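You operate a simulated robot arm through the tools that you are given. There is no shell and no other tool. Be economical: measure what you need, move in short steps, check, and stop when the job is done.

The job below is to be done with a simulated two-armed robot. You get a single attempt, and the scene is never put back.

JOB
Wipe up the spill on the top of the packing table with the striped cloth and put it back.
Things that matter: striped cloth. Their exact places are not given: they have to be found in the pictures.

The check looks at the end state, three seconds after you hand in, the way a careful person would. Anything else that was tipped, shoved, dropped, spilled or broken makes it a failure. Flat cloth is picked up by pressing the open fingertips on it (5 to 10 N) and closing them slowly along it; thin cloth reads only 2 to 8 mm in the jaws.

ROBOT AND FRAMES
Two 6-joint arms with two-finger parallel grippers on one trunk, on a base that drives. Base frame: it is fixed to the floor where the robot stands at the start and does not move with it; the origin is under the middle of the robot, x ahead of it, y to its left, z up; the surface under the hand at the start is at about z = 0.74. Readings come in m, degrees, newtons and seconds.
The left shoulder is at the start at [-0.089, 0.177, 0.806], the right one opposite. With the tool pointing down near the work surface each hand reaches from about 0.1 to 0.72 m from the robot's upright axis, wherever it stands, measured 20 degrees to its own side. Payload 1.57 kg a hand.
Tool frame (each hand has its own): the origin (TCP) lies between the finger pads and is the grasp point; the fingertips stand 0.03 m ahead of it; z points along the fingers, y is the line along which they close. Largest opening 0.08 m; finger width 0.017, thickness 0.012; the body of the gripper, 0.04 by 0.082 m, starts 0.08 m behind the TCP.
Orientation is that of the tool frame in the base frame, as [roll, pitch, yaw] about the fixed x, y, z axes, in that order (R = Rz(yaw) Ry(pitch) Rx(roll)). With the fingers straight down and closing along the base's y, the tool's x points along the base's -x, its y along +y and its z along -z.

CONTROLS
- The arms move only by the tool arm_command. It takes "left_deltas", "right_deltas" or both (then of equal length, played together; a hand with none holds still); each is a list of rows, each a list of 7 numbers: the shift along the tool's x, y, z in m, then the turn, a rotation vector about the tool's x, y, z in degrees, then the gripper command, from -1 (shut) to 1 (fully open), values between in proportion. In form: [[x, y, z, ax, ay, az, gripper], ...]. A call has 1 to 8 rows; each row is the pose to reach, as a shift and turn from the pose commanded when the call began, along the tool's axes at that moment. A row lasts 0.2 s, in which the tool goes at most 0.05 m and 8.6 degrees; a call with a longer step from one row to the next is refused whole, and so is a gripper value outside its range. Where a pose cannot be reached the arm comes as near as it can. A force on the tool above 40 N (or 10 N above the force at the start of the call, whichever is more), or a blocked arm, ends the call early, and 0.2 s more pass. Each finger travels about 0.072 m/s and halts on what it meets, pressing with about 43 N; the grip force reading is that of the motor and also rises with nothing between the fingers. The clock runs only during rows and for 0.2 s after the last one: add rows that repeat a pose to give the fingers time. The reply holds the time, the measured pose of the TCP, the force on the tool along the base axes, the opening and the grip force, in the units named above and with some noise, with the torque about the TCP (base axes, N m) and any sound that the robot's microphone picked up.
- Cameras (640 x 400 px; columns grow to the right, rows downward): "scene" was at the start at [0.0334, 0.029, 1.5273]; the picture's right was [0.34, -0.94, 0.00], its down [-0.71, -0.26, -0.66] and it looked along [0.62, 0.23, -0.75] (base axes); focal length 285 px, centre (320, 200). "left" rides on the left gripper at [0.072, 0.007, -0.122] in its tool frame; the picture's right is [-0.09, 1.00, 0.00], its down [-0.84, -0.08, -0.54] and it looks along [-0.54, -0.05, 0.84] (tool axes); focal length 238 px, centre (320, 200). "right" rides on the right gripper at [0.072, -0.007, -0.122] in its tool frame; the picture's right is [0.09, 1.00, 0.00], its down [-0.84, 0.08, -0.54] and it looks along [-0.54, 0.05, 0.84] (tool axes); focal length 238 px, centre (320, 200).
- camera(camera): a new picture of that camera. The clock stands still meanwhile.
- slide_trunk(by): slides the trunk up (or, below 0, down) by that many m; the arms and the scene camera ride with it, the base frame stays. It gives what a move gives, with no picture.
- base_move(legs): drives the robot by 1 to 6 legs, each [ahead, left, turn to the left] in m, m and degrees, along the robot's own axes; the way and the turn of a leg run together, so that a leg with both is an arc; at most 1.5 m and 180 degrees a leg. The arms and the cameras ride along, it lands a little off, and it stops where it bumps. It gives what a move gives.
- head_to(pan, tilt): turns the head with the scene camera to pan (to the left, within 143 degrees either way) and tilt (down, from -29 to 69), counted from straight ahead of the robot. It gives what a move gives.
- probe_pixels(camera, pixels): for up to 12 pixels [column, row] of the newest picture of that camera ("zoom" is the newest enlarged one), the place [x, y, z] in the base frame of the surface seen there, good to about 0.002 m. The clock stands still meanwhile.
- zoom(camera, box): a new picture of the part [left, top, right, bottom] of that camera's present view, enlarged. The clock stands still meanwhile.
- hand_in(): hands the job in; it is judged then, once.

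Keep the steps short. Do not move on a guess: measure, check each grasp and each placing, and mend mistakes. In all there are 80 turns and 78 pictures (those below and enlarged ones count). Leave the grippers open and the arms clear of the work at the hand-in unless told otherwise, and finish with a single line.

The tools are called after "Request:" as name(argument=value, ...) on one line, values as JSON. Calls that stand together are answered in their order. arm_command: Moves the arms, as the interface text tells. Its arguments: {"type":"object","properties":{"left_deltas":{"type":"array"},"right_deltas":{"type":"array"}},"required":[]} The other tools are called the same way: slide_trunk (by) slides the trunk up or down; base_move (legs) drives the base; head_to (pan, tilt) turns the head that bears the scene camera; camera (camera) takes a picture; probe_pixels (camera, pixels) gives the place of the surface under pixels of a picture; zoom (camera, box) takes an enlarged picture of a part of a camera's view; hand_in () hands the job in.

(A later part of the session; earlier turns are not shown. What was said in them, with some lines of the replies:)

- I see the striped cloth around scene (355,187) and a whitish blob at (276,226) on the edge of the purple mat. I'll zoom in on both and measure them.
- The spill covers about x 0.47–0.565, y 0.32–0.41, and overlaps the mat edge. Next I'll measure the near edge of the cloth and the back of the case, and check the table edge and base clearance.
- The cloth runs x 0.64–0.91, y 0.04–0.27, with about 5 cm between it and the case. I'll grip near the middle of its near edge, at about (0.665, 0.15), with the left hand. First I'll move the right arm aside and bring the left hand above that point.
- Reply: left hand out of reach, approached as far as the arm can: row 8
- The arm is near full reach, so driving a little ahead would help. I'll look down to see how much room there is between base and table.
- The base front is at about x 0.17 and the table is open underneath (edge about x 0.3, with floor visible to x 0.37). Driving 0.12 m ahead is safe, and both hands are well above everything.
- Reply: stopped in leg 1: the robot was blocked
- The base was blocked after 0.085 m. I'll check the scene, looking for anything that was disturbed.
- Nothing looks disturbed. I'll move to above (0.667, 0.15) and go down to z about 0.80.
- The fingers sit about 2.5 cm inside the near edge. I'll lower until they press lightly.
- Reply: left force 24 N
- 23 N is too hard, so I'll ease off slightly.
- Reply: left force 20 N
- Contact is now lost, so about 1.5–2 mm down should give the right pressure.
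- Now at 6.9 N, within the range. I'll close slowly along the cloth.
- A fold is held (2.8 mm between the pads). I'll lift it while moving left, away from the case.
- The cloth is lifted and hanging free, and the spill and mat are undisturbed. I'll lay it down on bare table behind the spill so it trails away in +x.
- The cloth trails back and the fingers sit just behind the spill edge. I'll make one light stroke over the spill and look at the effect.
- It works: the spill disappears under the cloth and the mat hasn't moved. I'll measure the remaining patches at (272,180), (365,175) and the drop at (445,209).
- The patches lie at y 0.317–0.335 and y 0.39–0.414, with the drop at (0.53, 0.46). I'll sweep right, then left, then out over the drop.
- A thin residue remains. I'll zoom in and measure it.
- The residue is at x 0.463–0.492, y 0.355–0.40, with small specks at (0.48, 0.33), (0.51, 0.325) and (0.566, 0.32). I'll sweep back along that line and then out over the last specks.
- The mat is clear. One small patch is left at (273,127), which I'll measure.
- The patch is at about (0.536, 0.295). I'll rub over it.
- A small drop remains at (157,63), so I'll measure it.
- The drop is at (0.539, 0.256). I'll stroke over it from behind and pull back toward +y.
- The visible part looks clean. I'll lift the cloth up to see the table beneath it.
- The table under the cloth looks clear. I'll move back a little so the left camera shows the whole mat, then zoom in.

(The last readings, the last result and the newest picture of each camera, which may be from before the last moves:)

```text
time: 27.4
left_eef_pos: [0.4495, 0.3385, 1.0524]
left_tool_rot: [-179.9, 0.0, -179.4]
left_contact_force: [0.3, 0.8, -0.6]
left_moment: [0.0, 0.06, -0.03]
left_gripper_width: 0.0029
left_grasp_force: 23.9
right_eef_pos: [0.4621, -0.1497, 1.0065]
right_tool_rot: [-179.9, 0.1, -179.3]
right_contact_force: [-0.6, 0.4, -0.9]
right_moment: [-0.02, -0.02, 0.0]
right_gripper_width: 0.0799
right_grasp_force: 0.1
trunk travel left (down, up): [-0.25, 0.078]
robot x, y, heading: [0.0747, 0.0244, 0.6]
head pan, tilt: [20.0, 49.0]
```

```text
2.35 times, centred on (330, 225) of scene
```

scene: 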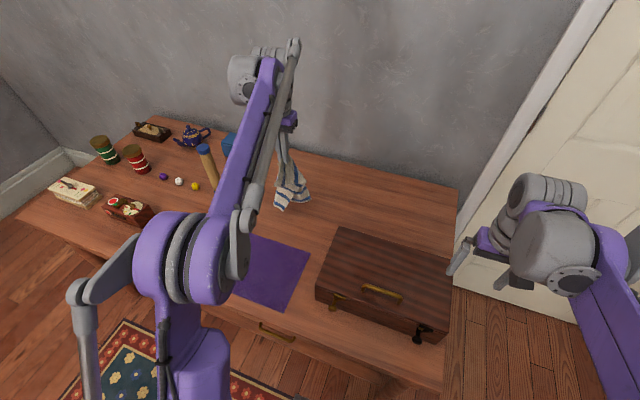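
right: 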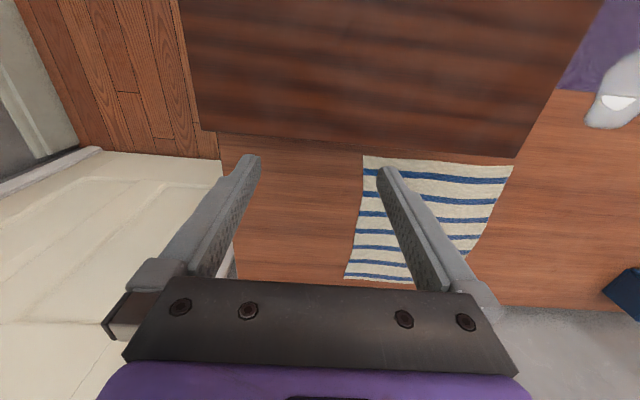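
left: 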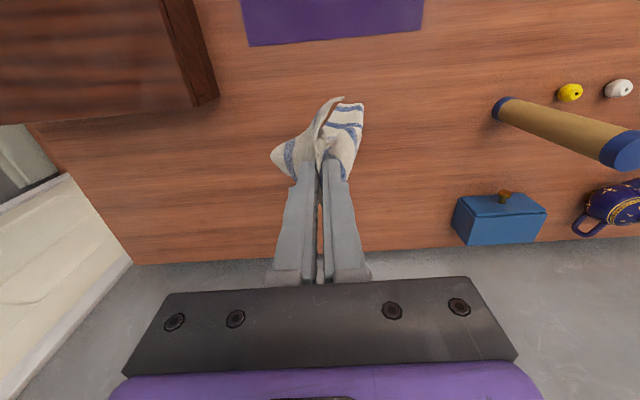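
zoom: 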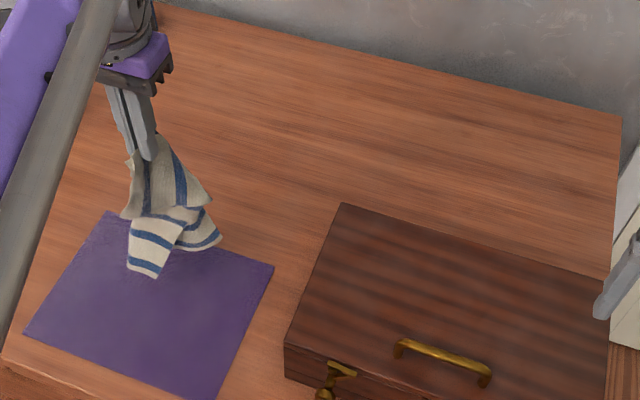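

The spill is gone. To lay the cloth back with its far edge at x≈0.91 I need more forward reach, so I'll raise the trunk, then go forward along y≈0.34 while tilting the fingers forward.

Request:
slide_trunk(by=0.07)

Request:
arm_command(left_deltas=[[-0.04, 0, 0, 0, 0, 0, -1], [-0.08, 0, 0, 0, 0, 0, -1], [-0.12, 0, 0, 0, 0, 0, -1], [-0.16, 0, 0, 0, -8, 0, -1], [-0.2, 0, 0, 0, -16, 0, -1], [-0.235, -0.02, 0, 0, -24, 0, -1], [-0.265, -0.05, 0, 0, -32, 0, -1], [-0.295, -0.08, 0, 0, -40, 0, -1]])

Request:
camera(camera="scene")

```text
time: 28.4
left_eef_pos: [0.449, 0.3406, 1.1214]
left_tool_rot: [-179.9, -0.1, -179.5]
left_contact_force: [-1.3, 1.4, -0.8]
left_moment: [0.01, -0.01, -0.02]
left_gripper_width: 0.0031
left_grasp_force: 24.1
right_eef_pos: [0.4608, -0.1498, 1.0763]
right_tool_rot: [-179.9, 0.0, -179.3]
right_contact_force: [-0.4, -0.3, -0.7]
right_moment: [-0.03, -0.03, 0.04]
right_gripper_width: 0.0802
right_grasp_force: 0.1
trunk travel left (down, up): [-0.32, 0.008]
robot x, y, heading: [0.0768, 0.0222, 0.7]
head pan, tilt: [20.0, 49.0]
```

```text
time: 30.2
left_eef_pos: [0.7444, 0.2642, 1.1243]
left_tool_rot: [-179.9, 40.1, -179.3]
left_contact_force: [-0.2, -0.5, -0.9]
left_moment: [-0.01, 0.02, 0.01]
left_gripper_width: 0.0032
left_grasp_force: 23.7
right_eef_pos: [0.4616, -0.1505, 1.0757]
right_tool_rot: [-179.9, 0.0, -179.4]
right_contact_force: [0.3, 0.3, 0.0]
right_moment: [0.01, 0.03, 0.01]
right_gripper_width: 0.08
right_grasp_force: 0.0
trunk travel left (down, up): [-0.32, 0.008]
robot x, y, heading: [0.0769, 0.0206, 0.7]
head pan, tilt: [20.0, 49.0]
```

```text
43 pictures are left
```

scene: 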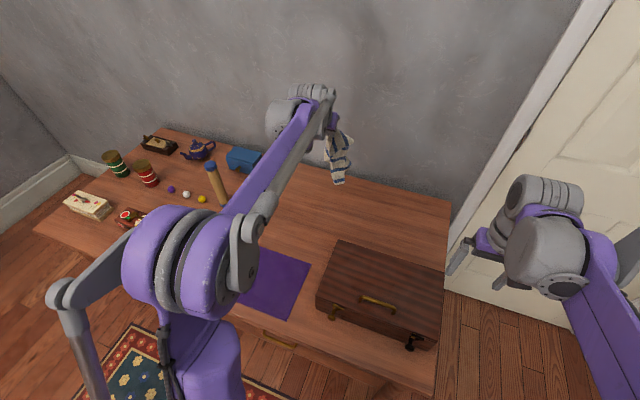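

Held and clear. Now I'll move right and forward to about (0.85, 0.15, 1.03) with a little more tilt.

Request:
arm_command(left_deltas=[[-0.004, -0.023, 0.028, 0, -3, 0, -1], [-0.008, -0.046, 0.056, 0, -6, 0, -1], [-0.012, -0.069, 0.084, 0, -9, 0, -1], [-0.016, -0.092, 0.112, 0, -12, 0, -1], [-0.02, -0.114, 0.1395, 0, -15, 0, -1], [-0.02, -0.114, 0.1395, 0, -15, 0, -1]])

Request:
camera(camera="scene")

Request:
camera(camera="left")

```text
time: 31.6
left_eef_pos: [0.8518, 0.1511, 1.0291]
left_tool_rot: [-179.9, 55.1, -179.4]
left_contact_force: [-0.2, -0.2, -0.4]
left_moment: [-0.01, -0.01, -0.01]
left_gripper_width: 0.0029
left_grasp_force: 24.2
right_eef_pos: [0.4606, -0.1514, 1.0758]
right_tool_rot: [-179.9, 0.0, -179.3]
right_contact_force: [-0.2, -0.5, 0.0]
right_moment: [0.05, 0.02, 0.0]
right_gripper_width: 0.0801
right_grasp_force: 0.1
trunk travel left (down, up): [-0.32, 0.008]
robot x, y, heading: [0.0719, 0.022, 0.8]
head pan, tilt: [20.0, 49.0]
```

```text
42 pictures are left
```

scene: 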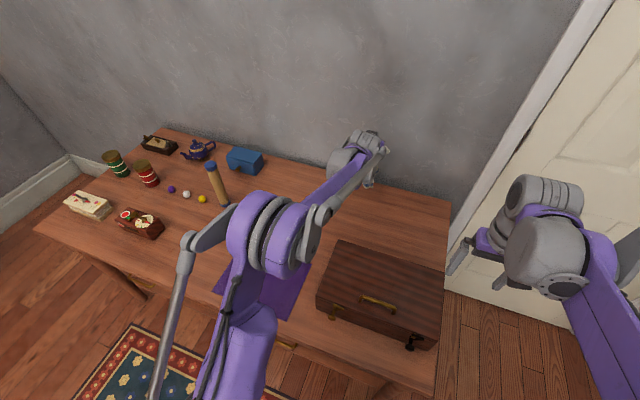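

```text
41 pictures are left
```

left: 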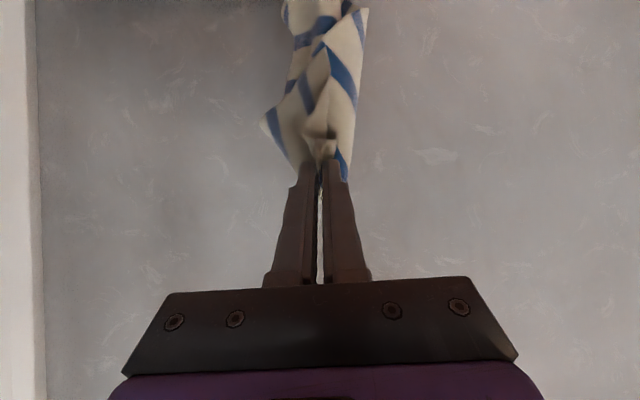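

It hangs free with its tail just above the table. I'll lower it along an arc and pull back toward the near edge so it is laid out along x.

Request:
arm_command(left_deltas=[[0.0253, 0, 0.0336, 0, 0, 0, -1], [0.0568, 0, 0.0496, 0, 0, 0, -1], [0.0941, 0, 0.0574, 0, 8, 0, -1], [0.1343, 0, 0.0611, 0, 16, 0, -1], [0.1773, 0, 0.0607, 0, 24, 0, -1], [0.219, 0, 0.0534, 0, 32, 0, -1], [0.2596, 0, 0.0391, 0, 40, 0, -1], [0.292, 0, 0.019, 0, 48, 0, -1]])

Request:
camera(camera="left")

Request:
camera(camera="right")

```text
time: 33.5
left_eef_pos: [0.6994, 0.1516, 0.7795]
left_tool_rot: [-179.8, 6.9, -179.4]
left_contact_force: [0.2, 0.6, 0.0]
left_moment: [0.0, -0.01, -0.01]
left_gripper_width: 0.003
left_grasp_force: 24.1
right_eef_pos: [0.4613, -0.149, 1.0763]
right_tool_rot: [-179.9, -0.1, -179.4]
right_contact_force: [0.8, 0.1, 0.0]
right_moment: [0.01, 0.02, 0.04]
right_gripper_width: 0.08
right_grasp_force: 0.0
trunk travel left (down, up): [-0.32, 0.008]
robot x, y, heading: [0.0747, 0.0218, 0.5]
head pan, tilt: [20.0, 49.0]
```

```text
40 pictures are left
```

left: 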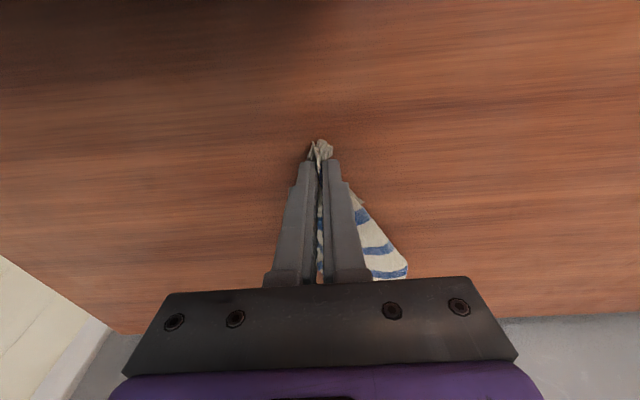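

```text
39 pictures are left
```

right: 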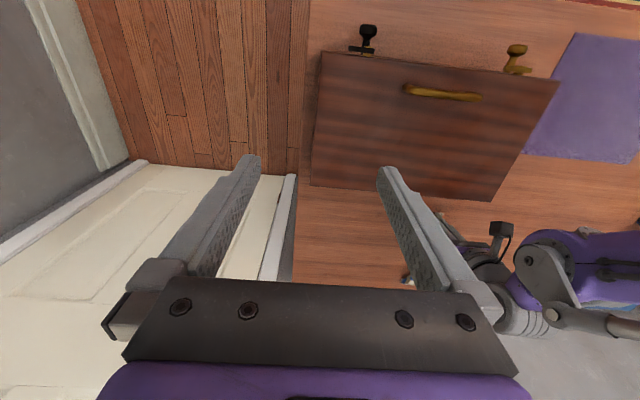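

Laid down. I'll pull the last 2.5 cm, level the tool, open and rise to inspect.

Request:
arm_command(left_deltas=[[0.0273, 0, 0.0007, 0, 7, 0, -1], [0.0273, 0, 0.004, 0, 7, 0, -1], [0.0273, 0, 0.004, 0, 7, 0, -0.5], [0.0273, 0, 0.004, 0, 7, 0, 0], [0.0273, 0, 0.004, 0, 7, 0, 0.3], [0.0273, 0, -0.02, 0, 7, 0, 0.3], [0.0273, 0, -0.06, 0, 7, 0, 0.3], [0.0273, 0, -0.1, 0, 7, 0, 0.3]])

Request:
camera(camera="left")

Request:
camera(camera="scene")

```text
time: 35.2
left_eef_pos: [0.6593, 0.1501, 0.8752]
left_tool_rot: [-179.9, -0.1, -179.4]
left_contact_force: [0.0, 0.6, -0.2]
left_moment: [0.02, 0.01, 0.02]
left_gripper_width: 0.0522
left_grasp_force: 0.1
right_eef_pos: [0.4602, -0.1497, 1.0756]
right_tool_rot: [-179.9, 0.0, -179.3]
right_contact_force: [0.2, -0.3, -0.1]
right_moment: [-0.03, 0.01, 0.0]
right_gripper_width: 0.08
right_grasp_force: 0.0
trunk travel left (down, up): [-0.32, 0.008]
robot x, y, heading: [0.0742, 0.0221, 0.9]
head pan, tilt: [20.0, 49.0]
```

```text
38 pictures are left
```

left: 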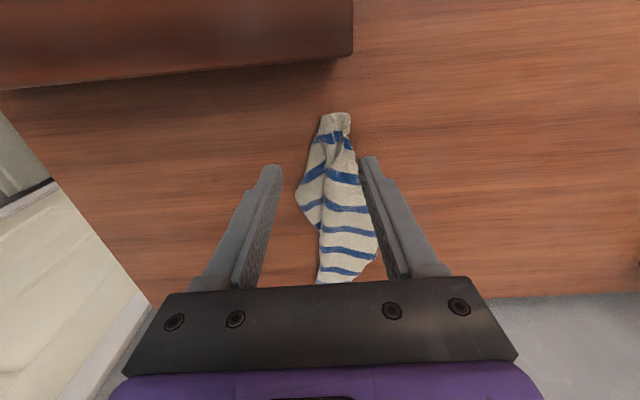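

```text
37 pictures are left
```

scene: 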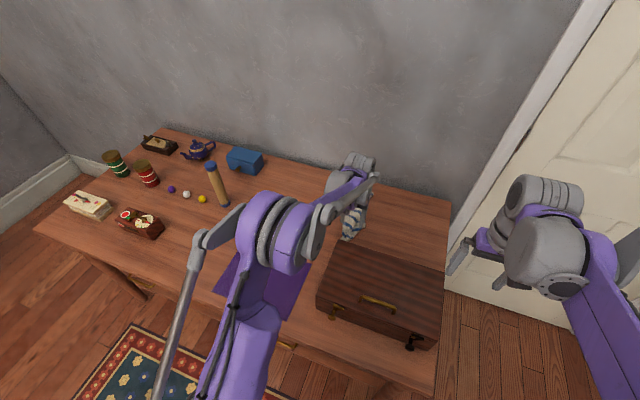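

The cloth is back in place, but bunched into a strip. I'll move the left hand aside and look at how the folds lie before spreading it.

Request:
arm_command(left_deltas=[[0.03, 0.03, -0.02, 0, 0, 0, 1], [0.06, 0.06, -0.04, 0, 0, 0, 1], [0.09, 0.09, -0.06, 0, 0, 0, 1], [0.12, 0.12, -0.08, 0, 0, 0, 1], [0.15, 0.15, -0.1, 0, 0, 0, 1], [0.18, 0.18, -0.1, 0, 0, 0, 1]])

Request:
zoom(camera="scene", box=[290, 140, 450, 260])

Request:
camera(camera="left")

```text
time: 36.6
left_eef_pos: [0.4764, 0.3259, 0.9747]
left_tool_rot: [-180.0, -0.1, -179.6]
left_contact_force: [-0.3, 0.1, -0.2]
left_moment: [-0.01, -0.01, -0.02]
left_gripper_width: 0.0801
left_grasp_force: 0.1
right_eef_pos: [0.4602, -0.1497, 1.0764]
right_tool_rot: [-179.9, -0.1, -179.3]
right_contact_force: [0.8, -0.8, -0.5]
right_moment: [-0.01, 0.01, 0.03]
right_gripper_width: 0.08
right_grasp_force: 0.0
trunk travel left (down, up): [-0.32, 0.008]
robot x, y, heading: [0.0759, 0.0215, 0.8]
head pan, tilt: [20.0, 49.0]
```

```text
3.33 times, centred on (370, 200) of scene
```

zoom: 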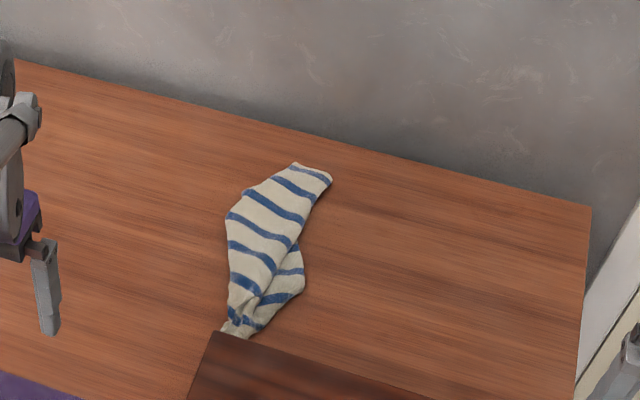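

```text
35 pictures are left
```

left: 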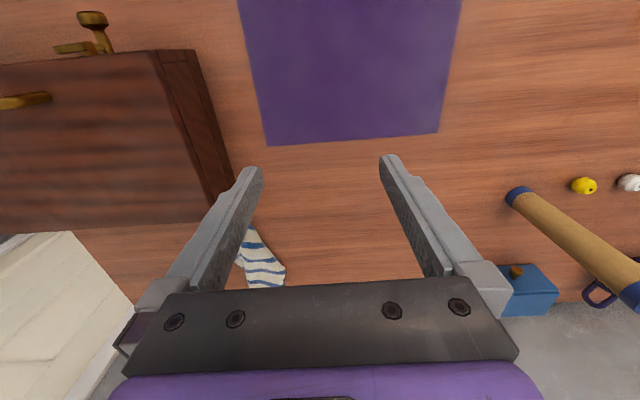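

The cloth is in its place but folded lengthwise. I'll bring the left hand camera above it for a close look, to find its corners.

Request:
arm_command(left_deltas=[[-0.03, -0.03, -0.01, 0, 0, 0, 1], [-0.06, -0.06, -0.02, 0, 0, 0, 1], [-0.09, -0.09, -0.02, 0, 0, 0, 1], [-0.12, -0.12, -0.02, 0, 0, 0, 1], [-0.14, -0.14, -0.01, 0, 0, 0, 1]])

Request:
zoom(camera="left", box=[240, 90, 400, 290])

```text
time: 37.9
left_eef_pos: [0.6187, 0.1896, 0.9857]
left_tool_rot: [-179.9, -0.1, -179.4]
left_contact_force: [-0.1, -0.5, 0.0]
left_moment: [0.01, 0.03, 0.01]
left_gripper_width: 0.08
left_grasp_force: 0.2
right_eef_pos: [0.4615, -0.1499, 1.0765]
right_tool_rot: [-180.0, 0.0, -179.3]
right_contact_force: [-0.3, -0.5, 0.2]
right_moment: [0.02, 0.02, 0.03]
right_gripper_width: 0.0798
right_grasp_force: 0.1
trunk travel left (down, up): [-0.32, 0.008]
robot x, y, heading: [0.078, 0.0202, 0.8]
head pan, tilt: [20.0, 49.0]
```

```text
2.00 times, centred on (320, 190) of left
```

zoom: 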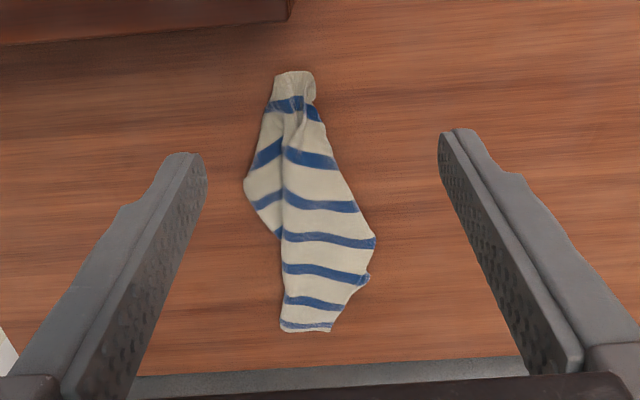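

Request:
probe_pixels(camera="zoom", pixels=[[295, 75], [246, 183], [275, 235], [282, 328], [330, 328], [368, 278], [374, 240], [325, 130], [290, 160], [310, 200], [265, 195], [350, 240]])

Request:
camera(camera="left")

```text
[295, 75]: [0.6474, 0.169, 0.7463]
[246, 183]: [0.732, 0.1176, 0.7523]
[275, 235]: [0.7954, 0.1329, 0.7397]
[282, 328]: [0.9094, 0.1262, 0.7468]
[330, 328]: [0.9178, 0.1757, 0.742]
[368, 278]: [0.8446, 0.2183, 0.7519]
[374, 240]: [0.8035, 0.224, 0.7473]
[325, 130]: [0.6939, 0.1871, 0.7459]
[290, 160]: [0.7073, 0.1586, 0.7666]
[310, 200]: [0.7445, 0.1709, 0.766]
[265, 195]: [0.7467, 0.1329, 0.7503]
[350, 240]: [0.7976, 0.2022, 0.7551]
```

```text
33 pictures are left
```

left: 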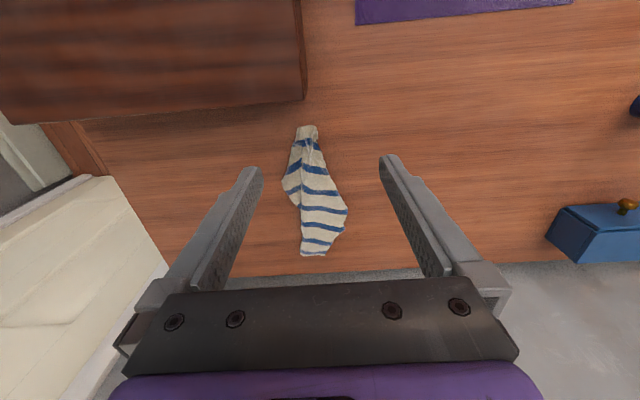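

The cloth spans x 0.647–0.917 and y 0.118–0.224, centred where it was before but gathered along a ridge at y≈0.16. I'll try smoothing it: press closed fingertips lightly on the ridge and open them outward. First I'll approach with fingers closed.

Request:
arm_command(left_deltas=[[-0.03, -0.01, 0.02, 0, 0, 0, 0], [-0.06, -0.02, 0.05, 0, 0, 0, -1], [-0.081, -0.03, 0.08, 0, 0, 0, -1], [-0.081, -0.03, 0.12, 0, 0, 0, -1], [-0.081, -0.03, 0.16, 0, 0, 0, -1], [-0.081, -0.03, 0.195, 0, 0, 0, -1], [-0.081, -0.03, 0.205, 0, 0, 0, -1], [-0.081, -0.03, 0.209, 0, 0, 0, -1]])

```text
time: 39.6
left_eef_pos: [0.7003, 0.1589, 0.7759]
left_tool_rot: [180.0, 0.0, -179.4]
left_contact_force: [0.7, -0.4, 8.5]
left_moment: [0.02, -0.05, 0.01]
left_gripper_width: 0.0
left_grasp_force: 21.6
right_eef_pos: [0.461, -0.1505, 1.0762]
right_tool_rot: [-179.9, 0.1, -179.3]
right_contact_force: [0.4, -0.2, -0.4]
right_moment: [-0.01, 0.01, 0.02]
right_gripper_width: 0.08
right_grasp_force: 0.1
trunk travel left (down, up): [-0.32, 0.008]
robot x, y, heading: [0.075, 0.0232, 0.8]
head pan, tilt: [20.0, 49.0]
```

8.5 N at the ridge. I'll open slowly, following down slightly, then rise to look.

Request:
arm_command(left_deltas=[[0, 0, 0.0, 0, 0, 0, -0.6], [0, 0, 0.001, 0, 0, 0, -0.2], [0, 0, 0.0015, 0, 0, 0, 0.2], [0, 0, 0.002, 0, 0, 0, 0.6], [0, 0, 0.002, 0, 0, 0, 1], [0, 0, 0.002, 0, 0, 0, 1], [0, 0, -0.03, 0, 0, 0, 1], [0, 0, -0.08, 0, 0, 0, 1]])

Request:
camera(camera="left")

```text
time: 41.5
left_eef_pos: [0.6995, 0.1584, 0.8547]
left_tool_rot: [180.0, 0.0, -179.3]
left_contact_force: [0.5, -0.1, -0.2]
left_moment: [0.0, -0.03, 0.01]
left_gripper_width: 0.0798
left_grasp_force: 0.0
right_eef_pos: [0.4604, -0.1506, 1.077]
right_tool_rot: [-179.9, 0.1, -179.2]
right_contact_force: [0.0, -0.1, -0.3]
right_moment: [0.0, 0.01, 0.05]
right_gripper_width: 0.08
right_grasp_force: 0.1
trunk travel left (down, up): [-0.32, 0.008]
robot x, y, heading: [0.0771, 0.0217, 1.0]
head pan, tilt: [20.0, 49.0]
```

```text
32 pictures are left
```

left: 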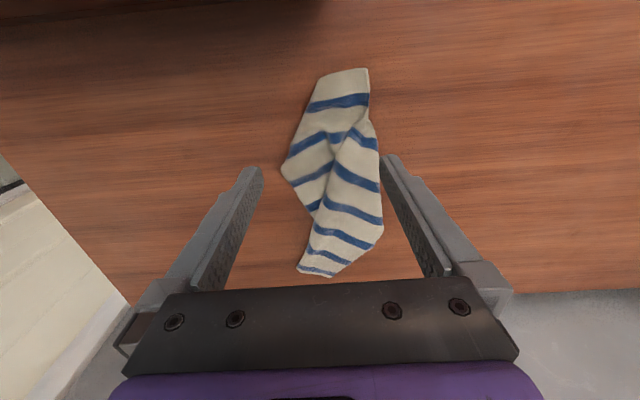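

That helped: the near part opened. I'll zoom and measure again.

Request:
zoom(camera="left", box=[240, 50, 420, 290])

Request:
probe_pixels(camera="left", pixels=[[322, 78], [367, 69], [282, 170], [313, 215], [298, 272], [330, 276], [382, 225], [376, 145], [365, 118], [330, 165], [345, 150], [350, 200]])

```text
1.67 times, centred on (330, 170) of left
```

zoom: 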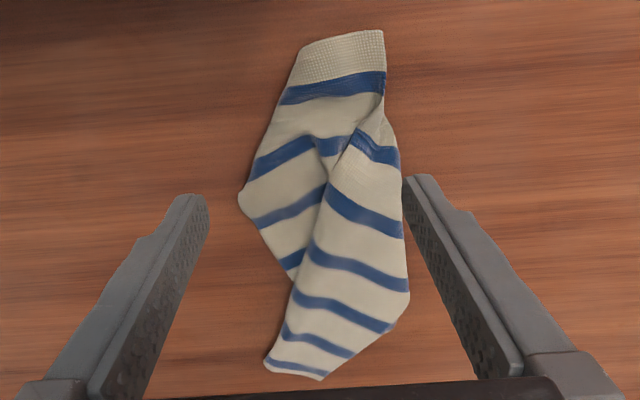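

```text
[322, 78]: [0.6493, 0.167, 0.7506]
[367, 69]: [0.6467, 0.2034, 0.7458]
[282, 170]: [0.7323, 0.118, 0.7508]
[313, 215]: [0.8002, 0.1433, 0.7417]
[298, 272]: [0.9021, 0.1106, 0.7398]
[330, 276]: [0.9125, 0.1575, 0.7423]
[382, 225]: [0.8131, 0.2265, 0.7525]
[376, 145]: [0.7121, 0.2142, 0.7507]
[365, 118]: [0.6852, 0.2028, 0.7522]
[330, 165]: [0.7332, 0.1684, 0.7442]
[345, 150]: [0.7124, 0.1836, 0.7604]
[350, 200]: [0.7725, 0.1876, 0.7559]
```

The top layer spans y 0.12–0.215, with the margins tucked under. Repeating the outward stroke should unroll them. Next stroke is at x≈0.75.

Request:
arm_command(left_deltas=[[-0.025, 0.005, 0.0, 0, 0, 0, 0], [-0.05, 0.01, 0.02, 0, 0, 0, -1], [-0.05, 0.01, 0.05, 0, 0, 0, -1], [-0.05, 0.01, 0.07, 0, 0, 0, -1], [-0.05, 0.01, 0.077, 0, 0, 0, -1], [-0.05, 0.01, 0.0795, 0, 0, 0, -1]])

```text
time: 42.9
left_eef_pos: [0.7512, 0.1697, 0.7776]
left_tool_rot: [-179.9, 0.0, -179.3]
left_contact_force: [0.6, -0.3, 0.3]
left_moment: [0.02, -0.02, -0.03]
left_gripper_width: 0.0
left_grasp_force: 21.8
right_eef_pos: [0.4615, -0.1498, 1.0761]
right_tool_rot: [-180.0, 0.0, -179.3]
right_contact_force: [0.0, 1.0, -0.1]
right_moment: [-0.01, -0.01, 0.0]
right_gripper_width: 0.08
right_grasp_force: 0.0
trunk travel left (down, up): [-0.32, 0.008]
robot x, y, heading: [0.0702, 0.0215, 0.8]
head pan, tilt: [20.0, 49.0]
```

Not yet in contact. I'll go 3–4 mm lower, then open and rise.

Request:
arm_command(left_deltas=[[0, 0, 0.003, 0, 0, 0, -1], [0, 0, 0.0042, 0, 0, 0, -0.6], [0, 0, 0.0047, 0, 0, 0, -0.2], [0, 0, 0.005, 0, 0, 0, 0.2], [0, 0, 0.005, 0, 0, 0, 0.6], [0, 0, 0.005, 0, 0, 0, 1], [0, 0, 0.005, 0, 0, 0, 1]])

Request:
arm_command(left_deltas=[[0, 0, -0.04, 0, 0, 0, 1], [0.02, 0, -0.085, 0, 0, 0, 1], [0.05, 0, -0.11, 0, 0, 0, 1]])

Request:
zoom(camera="left", box=[200, 50, 440, 290])

```text
time: 44.5
left_eef_pos: [0.7513, 0.168, 0.7735]
left_tool_rot: [-179.9, 0.1, -179.4]
left_contact_force: [0.7, -3.9, 13.6]
left_moment: [0.44, -0.04, -0.04]
left_gripper_width: 0.0763
left_grasp_force: 0.1
right_eef_pos: [0.4607, -0.1503, 1.0762]
right_tool_rot: [-180.0, 0.0, -179.4]
right_contact_force: [0.0, -0.7, -1.0]
right_moment: [-0.04, -0.02, -0.04]
right_gripper_width: 0.0802
right_grasp_force: 0.0
trunk travel left (down, up): [-0.32, 0.008]
robot x, y, heading: [0.0766, 0.0203, 0.6]
head pan, tilt: [20.0, 49.0]
```

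```text
time: 45.2
left_eef_pos: [0.6978, 0.1681, 0.8828]
left_tool_rot: [-179.9, 0.1, -179.4]
left_contact_force: [-0.1, 0.1, 0.0]
left_moment: [-0.01, -0.01, -0.01]
left_gripper_width: 0.08
left_grasp_force: 0.1
right_eef_pos: [0.4593, -0.1508, 1.0754]
right_tool_rot: [-180.0, 0.2, -179.3]
right_contact_force: [-0.4, 0.4, 0.3]
right_moment: [0.02, -0.01, -0.02]
right_gripper_width: 0.0801
right_grasp_force: 0.0
trunk travel left (down, up): [-0.32, 0.008]
robot x, y, heading: [0.0762, 0.0233, 0.7]
head pan, tilt: [20.0, 49.0]
```

```text
1.67 times, centred on (320, 170) of left
```

zoom: 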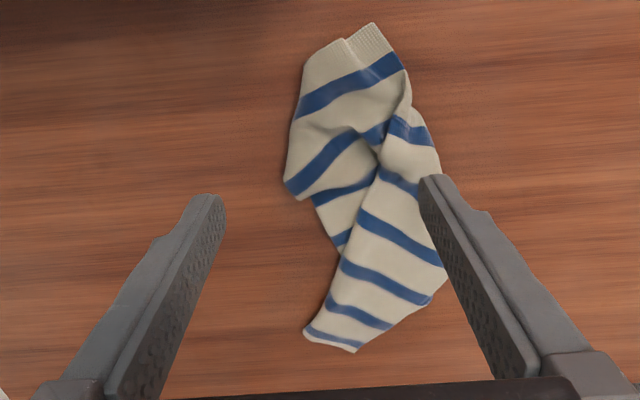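

Request:
probe_pixels(camera="zoom", pixels=[[310, 60], [370, 25], [408, 80], [288, 190], [440, 165], [445, 270], [425, 305], [305, 335], [352, 350], [335, 245], [380, 160], [405, 120]])

```text
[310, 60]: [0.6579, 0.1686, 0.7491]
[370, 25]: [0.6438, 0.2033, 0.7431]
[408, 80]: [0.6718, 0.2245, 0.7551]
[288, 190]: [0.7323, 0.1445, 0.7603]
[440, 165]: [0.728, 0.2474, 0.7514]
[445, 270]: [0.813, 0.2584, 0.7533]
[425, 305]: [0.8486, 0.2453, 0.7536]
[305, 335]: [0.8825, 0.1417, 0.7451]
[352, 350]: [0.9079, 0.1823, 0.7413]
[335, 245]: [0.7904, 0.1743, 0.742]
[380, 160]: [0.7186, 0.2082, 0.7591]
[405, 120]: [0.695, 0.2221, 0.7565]
```

The cloth shifted a bit toward +y (now 0.142–0.258). I'll press with closed fingers on the right half at (0.74, 0.17) and draw it toward −y, which should open the pleat and re-centre it.

Request:
arm_command(left_deltas=[[-0.02, 0, 0.03, 0, 0, 0, 0], [-0.042, 0, 0.06, 0, 0, 0, -1], [-0.042, 0, 0.09, 0, 0, 0, -1], [-0.042, 0, 0.105, 0, 0, 0, -1], [-0.042, 0, 0.1085, 0, 0, 0, -1], [-0.042, -0.002, 0.1095, 0, 0, 0, -1]])

```text
time: 46.6
left_eef_pos: [0.7444, 0.1679, 0.7711]
left_tool_rot: [-179.9, 0.0, -179.4]
left_contact_force: [-0.4, -0.2, 1.1]
left_moment: [-0.03, -0.01, -0.01]
left_gripper_width: 0.0004
left_grasp_force: 21.1
right_eef_pos: [0.4614, -0.1502, 1.0763]
right_tool_rot: [-179.9, 0.0, -179.3]
right_contact_force: [-0.2, 0.7, -0.2]
right_moment: [0.01, -0.02, 0.0]
right_gripper_width: 0.0801
right_grasp_force: 0.0
trunk travel left (down, up): [-0.32, 0.008]
robot x, y, heading: [0.0755, 0.0233, 0.8]
head pan, tilt: [20.0, 49.0]
```

Request:
arm_command(left_deltas=[[0, 0, 0.0012, 0, 0, 0, -1], [0, -0.015, 0.0012, 0, 0, 0, -1], [0, -0.03, 0.0012, 0, 0, 0, -1], [0, -0.045, 0.0012, 0, 0, 0, -1], [0, -0.06, 0.0012, 0, 0, 0, -1], [0, -0.075, 0.0012, 0, 0, 0, -1]])

Request:
arm_command(left_deltas=[[0, 0, -0.04, 0, 0, 0, -1], [0.02, 0.02, -0.08, 0, 0, 0, 0], [0.05, 0.06, -0.12, 0, 0, 0, 1]])

Request:
zoom(camera="left", box=[200, 50, 440, 290])

```text
time: 48.0
left_eef_pos: [0.7442, 0.0921, 0.7722]
left_tool_rot: [180.0, 0.0, -179.4]
left_contact_force: [-0.4, 4.4, 14.6]
left_moment: [0.08, -0.05, 0.03]
left_gripper_width: 0.0
left_grasp_force: 21.1
right_eef_pos: [0.4584, -0.1497, 1.0764]
right_tool_rot: [180.0, 0.0, -179.2]
right_contact_force: [-0.5, 0.8, -0.4]
right_moment: [0.02, 0.01, -0.01]
right_gripper_width: 0.08
right_grasp_force: 0.1
trunk travel left (down, up): [-0.32, 0.008]
robot x, y, heading: [0.0721, 0.0251, 0.6]
head pan, tilt: [20.0, 49.0]
```

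```text
refused: row 3 steps farther than a row can; nothing moved
```

```text
1.67 times, centred on (320, 170) of left
```

zoom: 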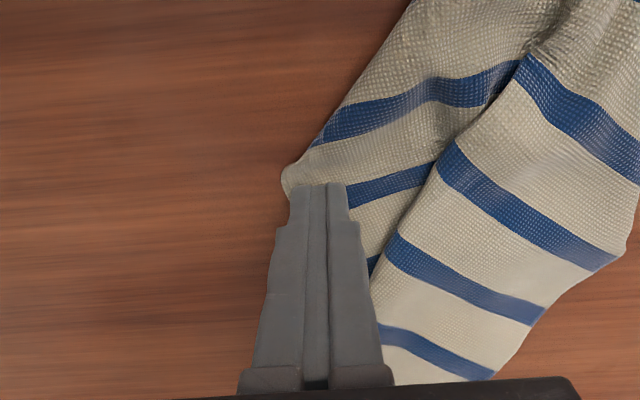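

The right half opened nicely. I'll rise and look.

Request:
arm_command(left_deltas=[[0, 0, -0.04, 0, 0, 0, -1], [0.02, 0.02, -0.08, 0, 0, 0, 0], [0.04, 0.05, -0.11, 0, 0, 0, 1], [0.06, 0.08, -0.14, 0, 0, 0, 1]])

Request:
zoom(camera="left", box=[200, 50, 440, 290])

Request:
probe_pixels(camera="zoom", pixels=[[340, 60], [370, 70], [400, 100], [270, 180], [300, 180], [440, 180], [420, 250], [420, 290], [310, 300], [350, 320], [330, 230], [360, 160]])

```text
time: 49.0
left_eef_pos: [0.6843, 0.1737, 0.9141]
left_tool_rot: [-179.9, 0.0, -179.4]
left_contact_force: [0.5, -0.8, -0.7]
left_moment: [0.02, -0.01, -0.03]
left_gripper_width: 0.0801
left_grasp_force: 0.1
right_eef_pos: [0.4592, -0.1486, 1.0769]
right_tool_rot: [-179.9, 0.1, -179.4]
right_contact_force: [0.4, 0.5, -0.4]
right_moment: [-0.03, -0.01, -0.03]
right_gripper_width: 0.0802
right_grasp_force: 0.0
trunk travel left (down, up): [-0.32, 0.008]
robot x, y, heading: [0.0738, 0.0263, 0.9]
head pan, tilt: [20.0, 49.0]
```

```text
1.67 times, centred on (320, 170) of left
```

zoom: 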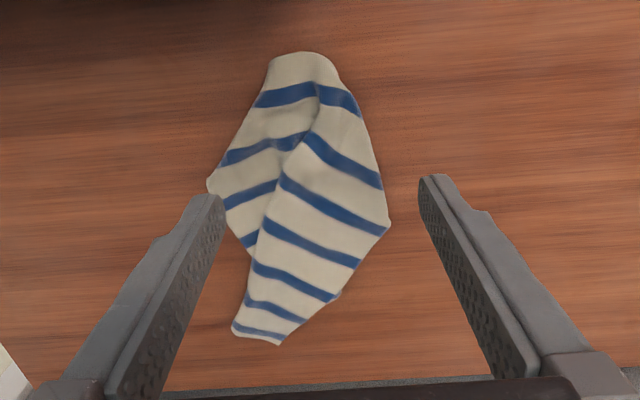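

```text
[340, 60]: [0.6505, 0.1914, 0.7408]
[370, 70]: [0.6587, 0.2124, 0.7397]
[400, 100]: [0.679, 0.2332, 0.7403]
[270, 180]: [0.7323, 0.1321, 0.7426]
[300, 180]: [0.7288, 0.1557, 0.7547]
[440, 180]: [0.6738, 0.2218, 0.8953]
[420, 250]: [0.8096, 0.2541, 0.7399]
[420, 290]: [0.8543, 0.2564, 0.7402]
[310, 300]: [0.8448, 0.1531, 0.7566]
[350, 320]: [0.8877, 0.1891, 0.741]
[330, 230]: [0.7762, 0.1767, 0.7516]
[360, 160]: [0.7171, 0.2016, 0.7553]
```

The cloth is now flat with y about 0.085–0.225. Next I'll draw the left half toward +y, pressing at (0.75, 0.205), to open the remaining pleat.

Request:
arm_command(left_deltas=[[-0.03, 0.015, 0.03, 0, 0, 0, 0], [-0.066, 0.031, 0.06, 0, 0, 0, -1], [-0.066, 0.031, 0.1, 0, 0, 0, -1], [-0.066, 0.031, 0.13, 0, 0, 0, -1], [-0.066, 0.031, 0.139, 0, 0, 0, -1], [-0.066, 0.031, 0.1415, 0, 0, 0, -1]])

Request:
arm_command(left_deltas=[[0, 0, 0.0012, 0, 0, 0, -1], [0, 0.01, 0.0012, 0, 0, 0, -1], [0, 0.02, 0.0012, 0, 0, 0, -1], [0, 0.03, 0.0012, 0, 0, 0, -1], [0, 0.04, 0.0012, 0, 0, 0, -1], [0, 0.05, 0.0012, 0, 0, 0, -1]])

Request:
arm_command(left_deltas=[[0, 0, -0.04, 0, 0, 0, -1], [0.02, -0.02, -0.08, 0, 0, 0, 0], [0.04, -0.05, -0.11, 0, 0, 0, 1], [0.06, -0.08, -0.14, 0, 0, 0, 1]])

Request:
zoom(camera="left", box=[200, 50, 440, 290])

```text
time: 50.5
left_eef_pos: [0.7489, 0.2012, 0.772]
left_tool_rot: [-180.0, 0.1, -179.5]
left_contact_force: [2.5, -1.0, 11.8]
left_moment: [-0.03, -0.06, 0.01]
left_gripper_width: 0.0001
left_grasp_force: 21.5
right_eef_pos: [0.4605, -0.1508, 1.0769]
right_tool_rot: [-180.0, 0.1, -179.3]
right_contact_force: [-0.4, -0.2, -0.7]
right_moment: [0.0, -0.03, 0.01]
right_gripper_width: 0.0801
right_grasp_force: 0.0
trunk travel left (down, up): [-0.32, 0.008]
robot x, y, heading: [0.0739, 0.0219, 0.8]
head pan, tilt: [20.0, 49.0]
```

```text
time: 51.7
left_eef_pos: [0.747, 0.2394, 0.7716]
left_tool_rot: [-179.9, 0.1, -179.4]
left_contact_force: [-2.1, -4.6, 27.2]
left_moment: [-0.13, 0.03, 0.04]
left_gripper_width: 0.0004
left_grasp_force: 21.3
right_eef_pos: [0.4579, -0.1516, 1.077]
right_tool_rot: [180.0, 0.1, -179.4]
right_contact_force: [-0.2, 0.1, 0.3]
right_moment: [0.03, -0.01, 0.01]
right_gripper_width: 0.08
right_grasp_force: 0.1
trunk travel left (down, up): [-0.32, 0.008]
robot x, y, heading: [0.075, 0.0216, 0.9]
head pan, tilt: [20.0, 49.0]
stopped in row 6 (left hand): the force on the tool passed its limit at 40 N (the readings are from after the stop); the commanded pose is now the measured one
```

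```text
time: 52.7
left_eef_pos: [0.6862, 0.16, 0.9117]
left_tool_rot: [-179.9, 0.0, -179.5]
left_contact_force: [0.0, -0.3, -1.2]
left_moment: [0.04, -0.01, 0.03]
left_gripper_width: 0.0803
left_grasp_force: 0.0
right_eef_pos: [0.461, -0.152, 1.0759]
right_tool_rot: [-180.0, 0.0, -179.2]
right_contact_force: [-0.5, -0.7, -0.7]
right_moment: [-0.03, -0.02, -0.01]
right_gripper_width: 0.08
right_grasp_force: 0.1
trunk travel left (down, up): [-0.32, 0.008]
robot x, y, heading: [0.0745, 0.0183, 0.8]
head pan, tilt: [20.0, 49.0]
```

```text
1.67 times, centred on (320, 170) of left
```

zoom: 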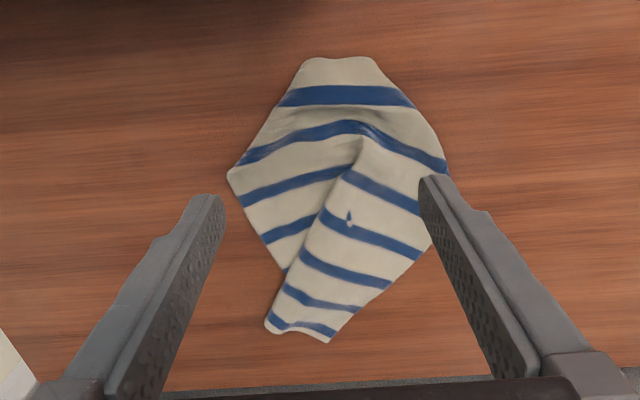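

Much better, and nearly full width in the middle. I'll measure and see whether one more gentle pull is worthwhile.

Request:
probe_pixels(camera="zoom", pixels=[[308, 62], [372, 62], [232, 175], [285, 262], [268, 322], [328, 338], [385, 285], [415, 240], [442, 160], [349, 218], [275, 225], [325, 215]])

Request:
zoom(camera="left", box=[280, 120, 380, 230])

```text
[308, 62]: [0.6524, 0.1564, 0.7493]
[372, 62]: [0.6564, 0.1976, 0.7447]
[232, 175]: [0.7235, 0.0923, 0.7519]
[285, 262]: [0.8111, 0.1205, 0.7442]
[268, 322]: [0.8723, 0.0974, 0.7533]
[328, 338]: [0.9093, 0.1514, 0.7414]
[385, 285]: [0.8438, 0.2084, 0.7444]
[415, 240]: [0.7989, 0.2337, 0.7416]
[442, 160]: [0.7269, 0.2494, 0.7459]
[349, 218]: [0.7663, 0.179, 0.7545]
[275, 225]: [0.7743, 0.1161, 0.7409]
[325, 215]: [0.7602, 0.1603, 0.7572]
```

```text
3.64 times, centred on (330, 175) of left
```

zoom: 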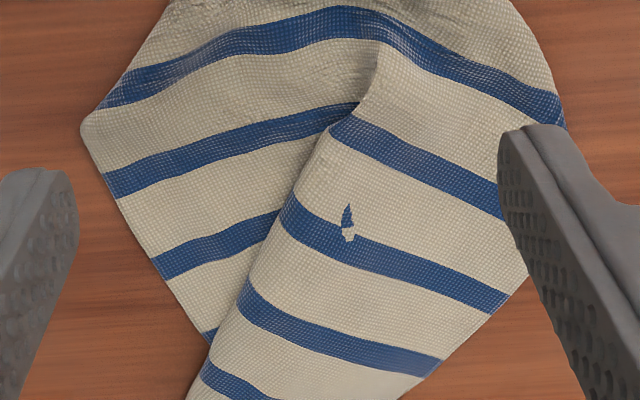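

That mark is just the lower layer showing through. The cloth covers x 0.65–0.91, y 0.09–0.25. I'll do one more gentle pull on the right lower layer at (0.765, 0.125) toward −y to open the far pleat.

Request:
arm_command(left_deltas=[[-0.03, -0.015, 0.03, 0, 0, 0, 0], [-0.06, -0.035, 0.06, 0, 0, 0, -1], [-0.079, -0.035, 0.1, 0, 0, 0, -1], [-0.079, -0.035, 0.13, 0, 0, 0, -1], [-0.079, -0.035, 0.139, 0, 0, 0, -1], [-0.079, -0.035, 0.1405, 0, 0, 0, -1]])

```text
time: 54.1
left_eef_pos: [0.768, 0.1262, 0.7712]
left_tool_rot: [-179.9, 0.2, -179.4]
left_contact_force: [0.4, -0.1, 19.5]
left_moment: [0.05, -0.03, 0.01]
left_gripper_width: 0.0
left_grasp_force: 21.3
right_eef_pos: [0.4587, -0.1505, 1.0774]
right_tool_rot: [179.9, 0.0, -179.3]
right_contact_force: [0.0, -0.7, -0.6]
right_moment: [-0.01, -0.01, 0.0]
right_gripper_width: 0.0799
right_grasp_force: 0.0
trunk travel left (down, up): [-0.32, 0.008]
robot x, y, heading: [0.0771, 0.0209, 0.6]
head pan, tilt: [20.0, 49.0]
```

Request:
arm_command(left_deltas=[[0, 0, -0.001, 0, 0, 0, -1], [0, -0.012, -0.001, 0, 0, 0, -1], [0, -0.025, -0.001, 0, 0, 0, -1], [0, -0.038, -0.001, 0, 0, 0, -1], [0, -0.05, -0.001, 0, 0, 0, -1], [0, -0.05, -0.04, 0, 0, 0, -1], [0.02, -0.02, -0.07, 0, 0, 0, 0], [0.04, 0.01, -0.1, 0, 0, 0, 1]])

Request:
arm_command(left_deltas=[[0.03, 0.02, -0.03, 0, 0, 0, 1], [0.04, 0.03, -0.06, 0, 0, 0, 1]])

Request:
zoom(camera="left", box=[200, 50, 440, 290])

```text
time: 55.9
left_eef_pos: [0.7266, 0.1359, 0.8698]
left_tool_rot: [-179.9, 0.0, -179.6]
left_contact_force: [0.1, 0.2, 0.4]
left_moment: [-0.02, -0.02, -0.04]
left_gripper_width: 0.0783
left_grasp_force: 0.5
right_eef_pos: [0.4606, -0.1502, 1.0763]
right_tool_rot: [-179.9, 0.1, -179.3]
right_contact_force: [0.2, -0.2, 0.5]
right_moment: [-0.03, 0.0, 0.0]
right_gripper_width: 0.08
right_grasp_force: 0.1
trunk travel left (down, up): [-0.32, 0.008]
robot x, y, heading: [0.0754, 0.0192, 0.7]
head pan, tilt: [20.0, 49.0]
```

```text
time: 56.5
left_eef_pos: [0.6889, 0.1651, 0.9309]
left_tool_rot: [-180.0, -0.1, -179.5]
left_contact_force: [-0.7, -0.4, 0.2]
left_moment: [-0.01, 0.01, 0.03]
left_gripper_width: 0.08
left_grasp_force: 0.1
right_eef_pos: [0.4603, -0.1503, 1.076]
right_tool_rot: [-180.0, 0.0, -179.3]
right_contact_force: [1.1, 0.4, -1.0]
right_moment: [-0.01, -0.01, -0.01]
right_gripper_width: 0.0798
right_grasp_force: 0.1
trunk travel left (down, up): [-0.32, 0.008]
robot x, y, heading: [0.0755, 0.0278, 0.8]
head pan, tilt: [20.0, 49.0]
```

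```text
1.67 times, centred on (320, 170) of left
```

zoom: 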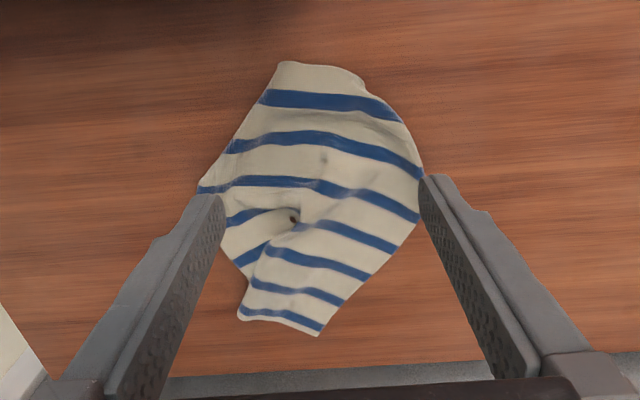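

Nicely spread now and in its original place. I'll withdraw the left arm and do a last check of the spill area and surroundings.

Request:
arm_command(left_deltas=[[0.03, 0.03, -0.02, 0, 0, 0, 1], [0.06, 0.06, -0.04, 0, 0, 0, 1], [0.09, 0.09, -0.06, 0, 0, 0, 1], [0.12, 0.12, -0.08, 0, 0, 0, 1], [0.15, 0.15, -0.1, 0, 0, 0, 1], [0.19, 0.17, -0.1, 0, 0, 0, 1], [0.23, 0.17, -0.1, 0, 0, 0, 1], [0.27, 0.17, -0.1, 0, 0, 0, 1]])

Request:
camera(camera="left")

Request:
zoom(camera="scene", box=[190, 130, 470, 320])

Request:
probe_pixels(camera="zoom", pixels=[[30, 300], [200, 390]])

```text
time: 58.3
left_eef_pos: [0.4142, 0.3349, 1.0278]
left_tool_rot: [-179.9, 0.2, -179.4]
left_contact_force: [-0.3, 0.4, 0.6]
left_moment: [0.0, 0.01, -0.02]
left_gripper_width: 0.08
left_grasp_force: 0.1
right_eef_pos: [0.4602, -0.1504, 1.0761]
right_tool_rot: [179.9, 0.1, -179.2]
right_contact_force: [-0.1, 0.3, 0.9]
right_moment: [0.01, -0.01, 0.01]
right_gripper_width: 0.08
right_grasp_force: 0.1
trunk travel left (down, up): [-0.32, 0.008]
robot x, y, heading: [0.0798, 0.0227, 0.7]
head pan, tilt: [20.0, 49.0]
```

```text
24 pictures are left
```

left: 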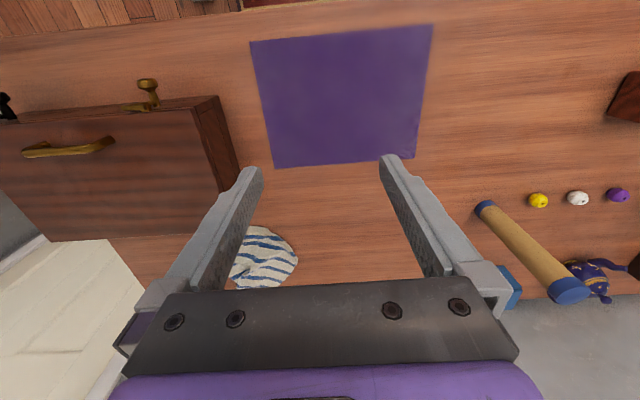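

```text
2.11 times, centred on (330, 225) of scene
```

zoom: 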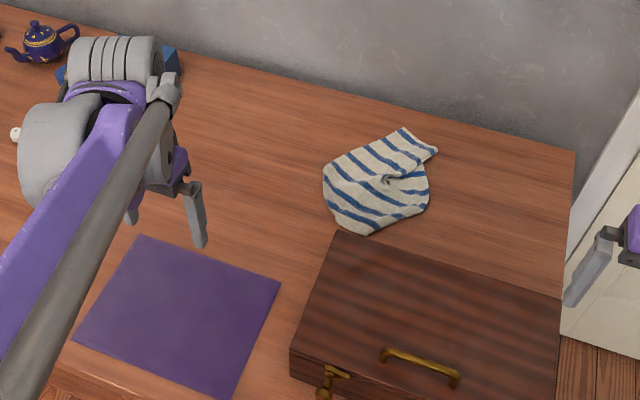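

```text
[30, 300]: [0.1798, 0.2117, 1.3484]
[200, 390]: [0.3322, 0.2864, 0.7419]
```

I'll zoom once more on the spill area for leftover specks, and check the mat corners.

Request:
zoom(camera="left", box=[220, 90, 480, 250])

Request:
probe_pixels(camera="left", pixels=[[252, 42], [431, 27], [275, 166]])

```text
2.46 times, centred on (350, 170) of left
```

zoom: 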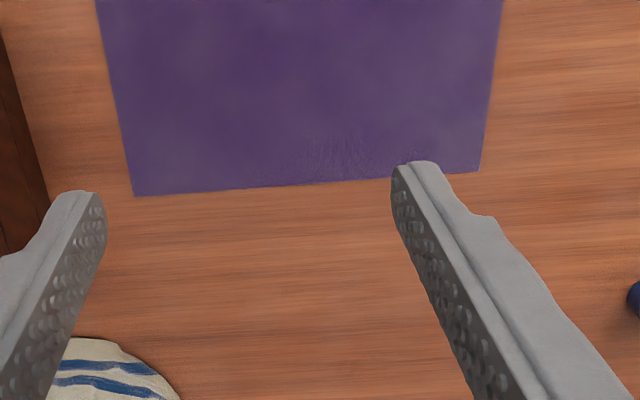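

```text
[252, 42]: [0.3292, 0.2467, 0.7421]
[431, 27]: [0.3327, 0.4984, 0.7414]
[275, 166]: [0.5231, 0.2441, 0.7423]
```

The spill is gone, the mat corners match the first readings, and the cloth is back in its place. Both grippers are open and clear, so I'm handing in.

Request:
hand_in()

```text
The job is handed in.
```

I wiped up the spill with the striped cloth and put the cloth back in its original spot, spread out but with some folds left; nothing else on the table was moved.
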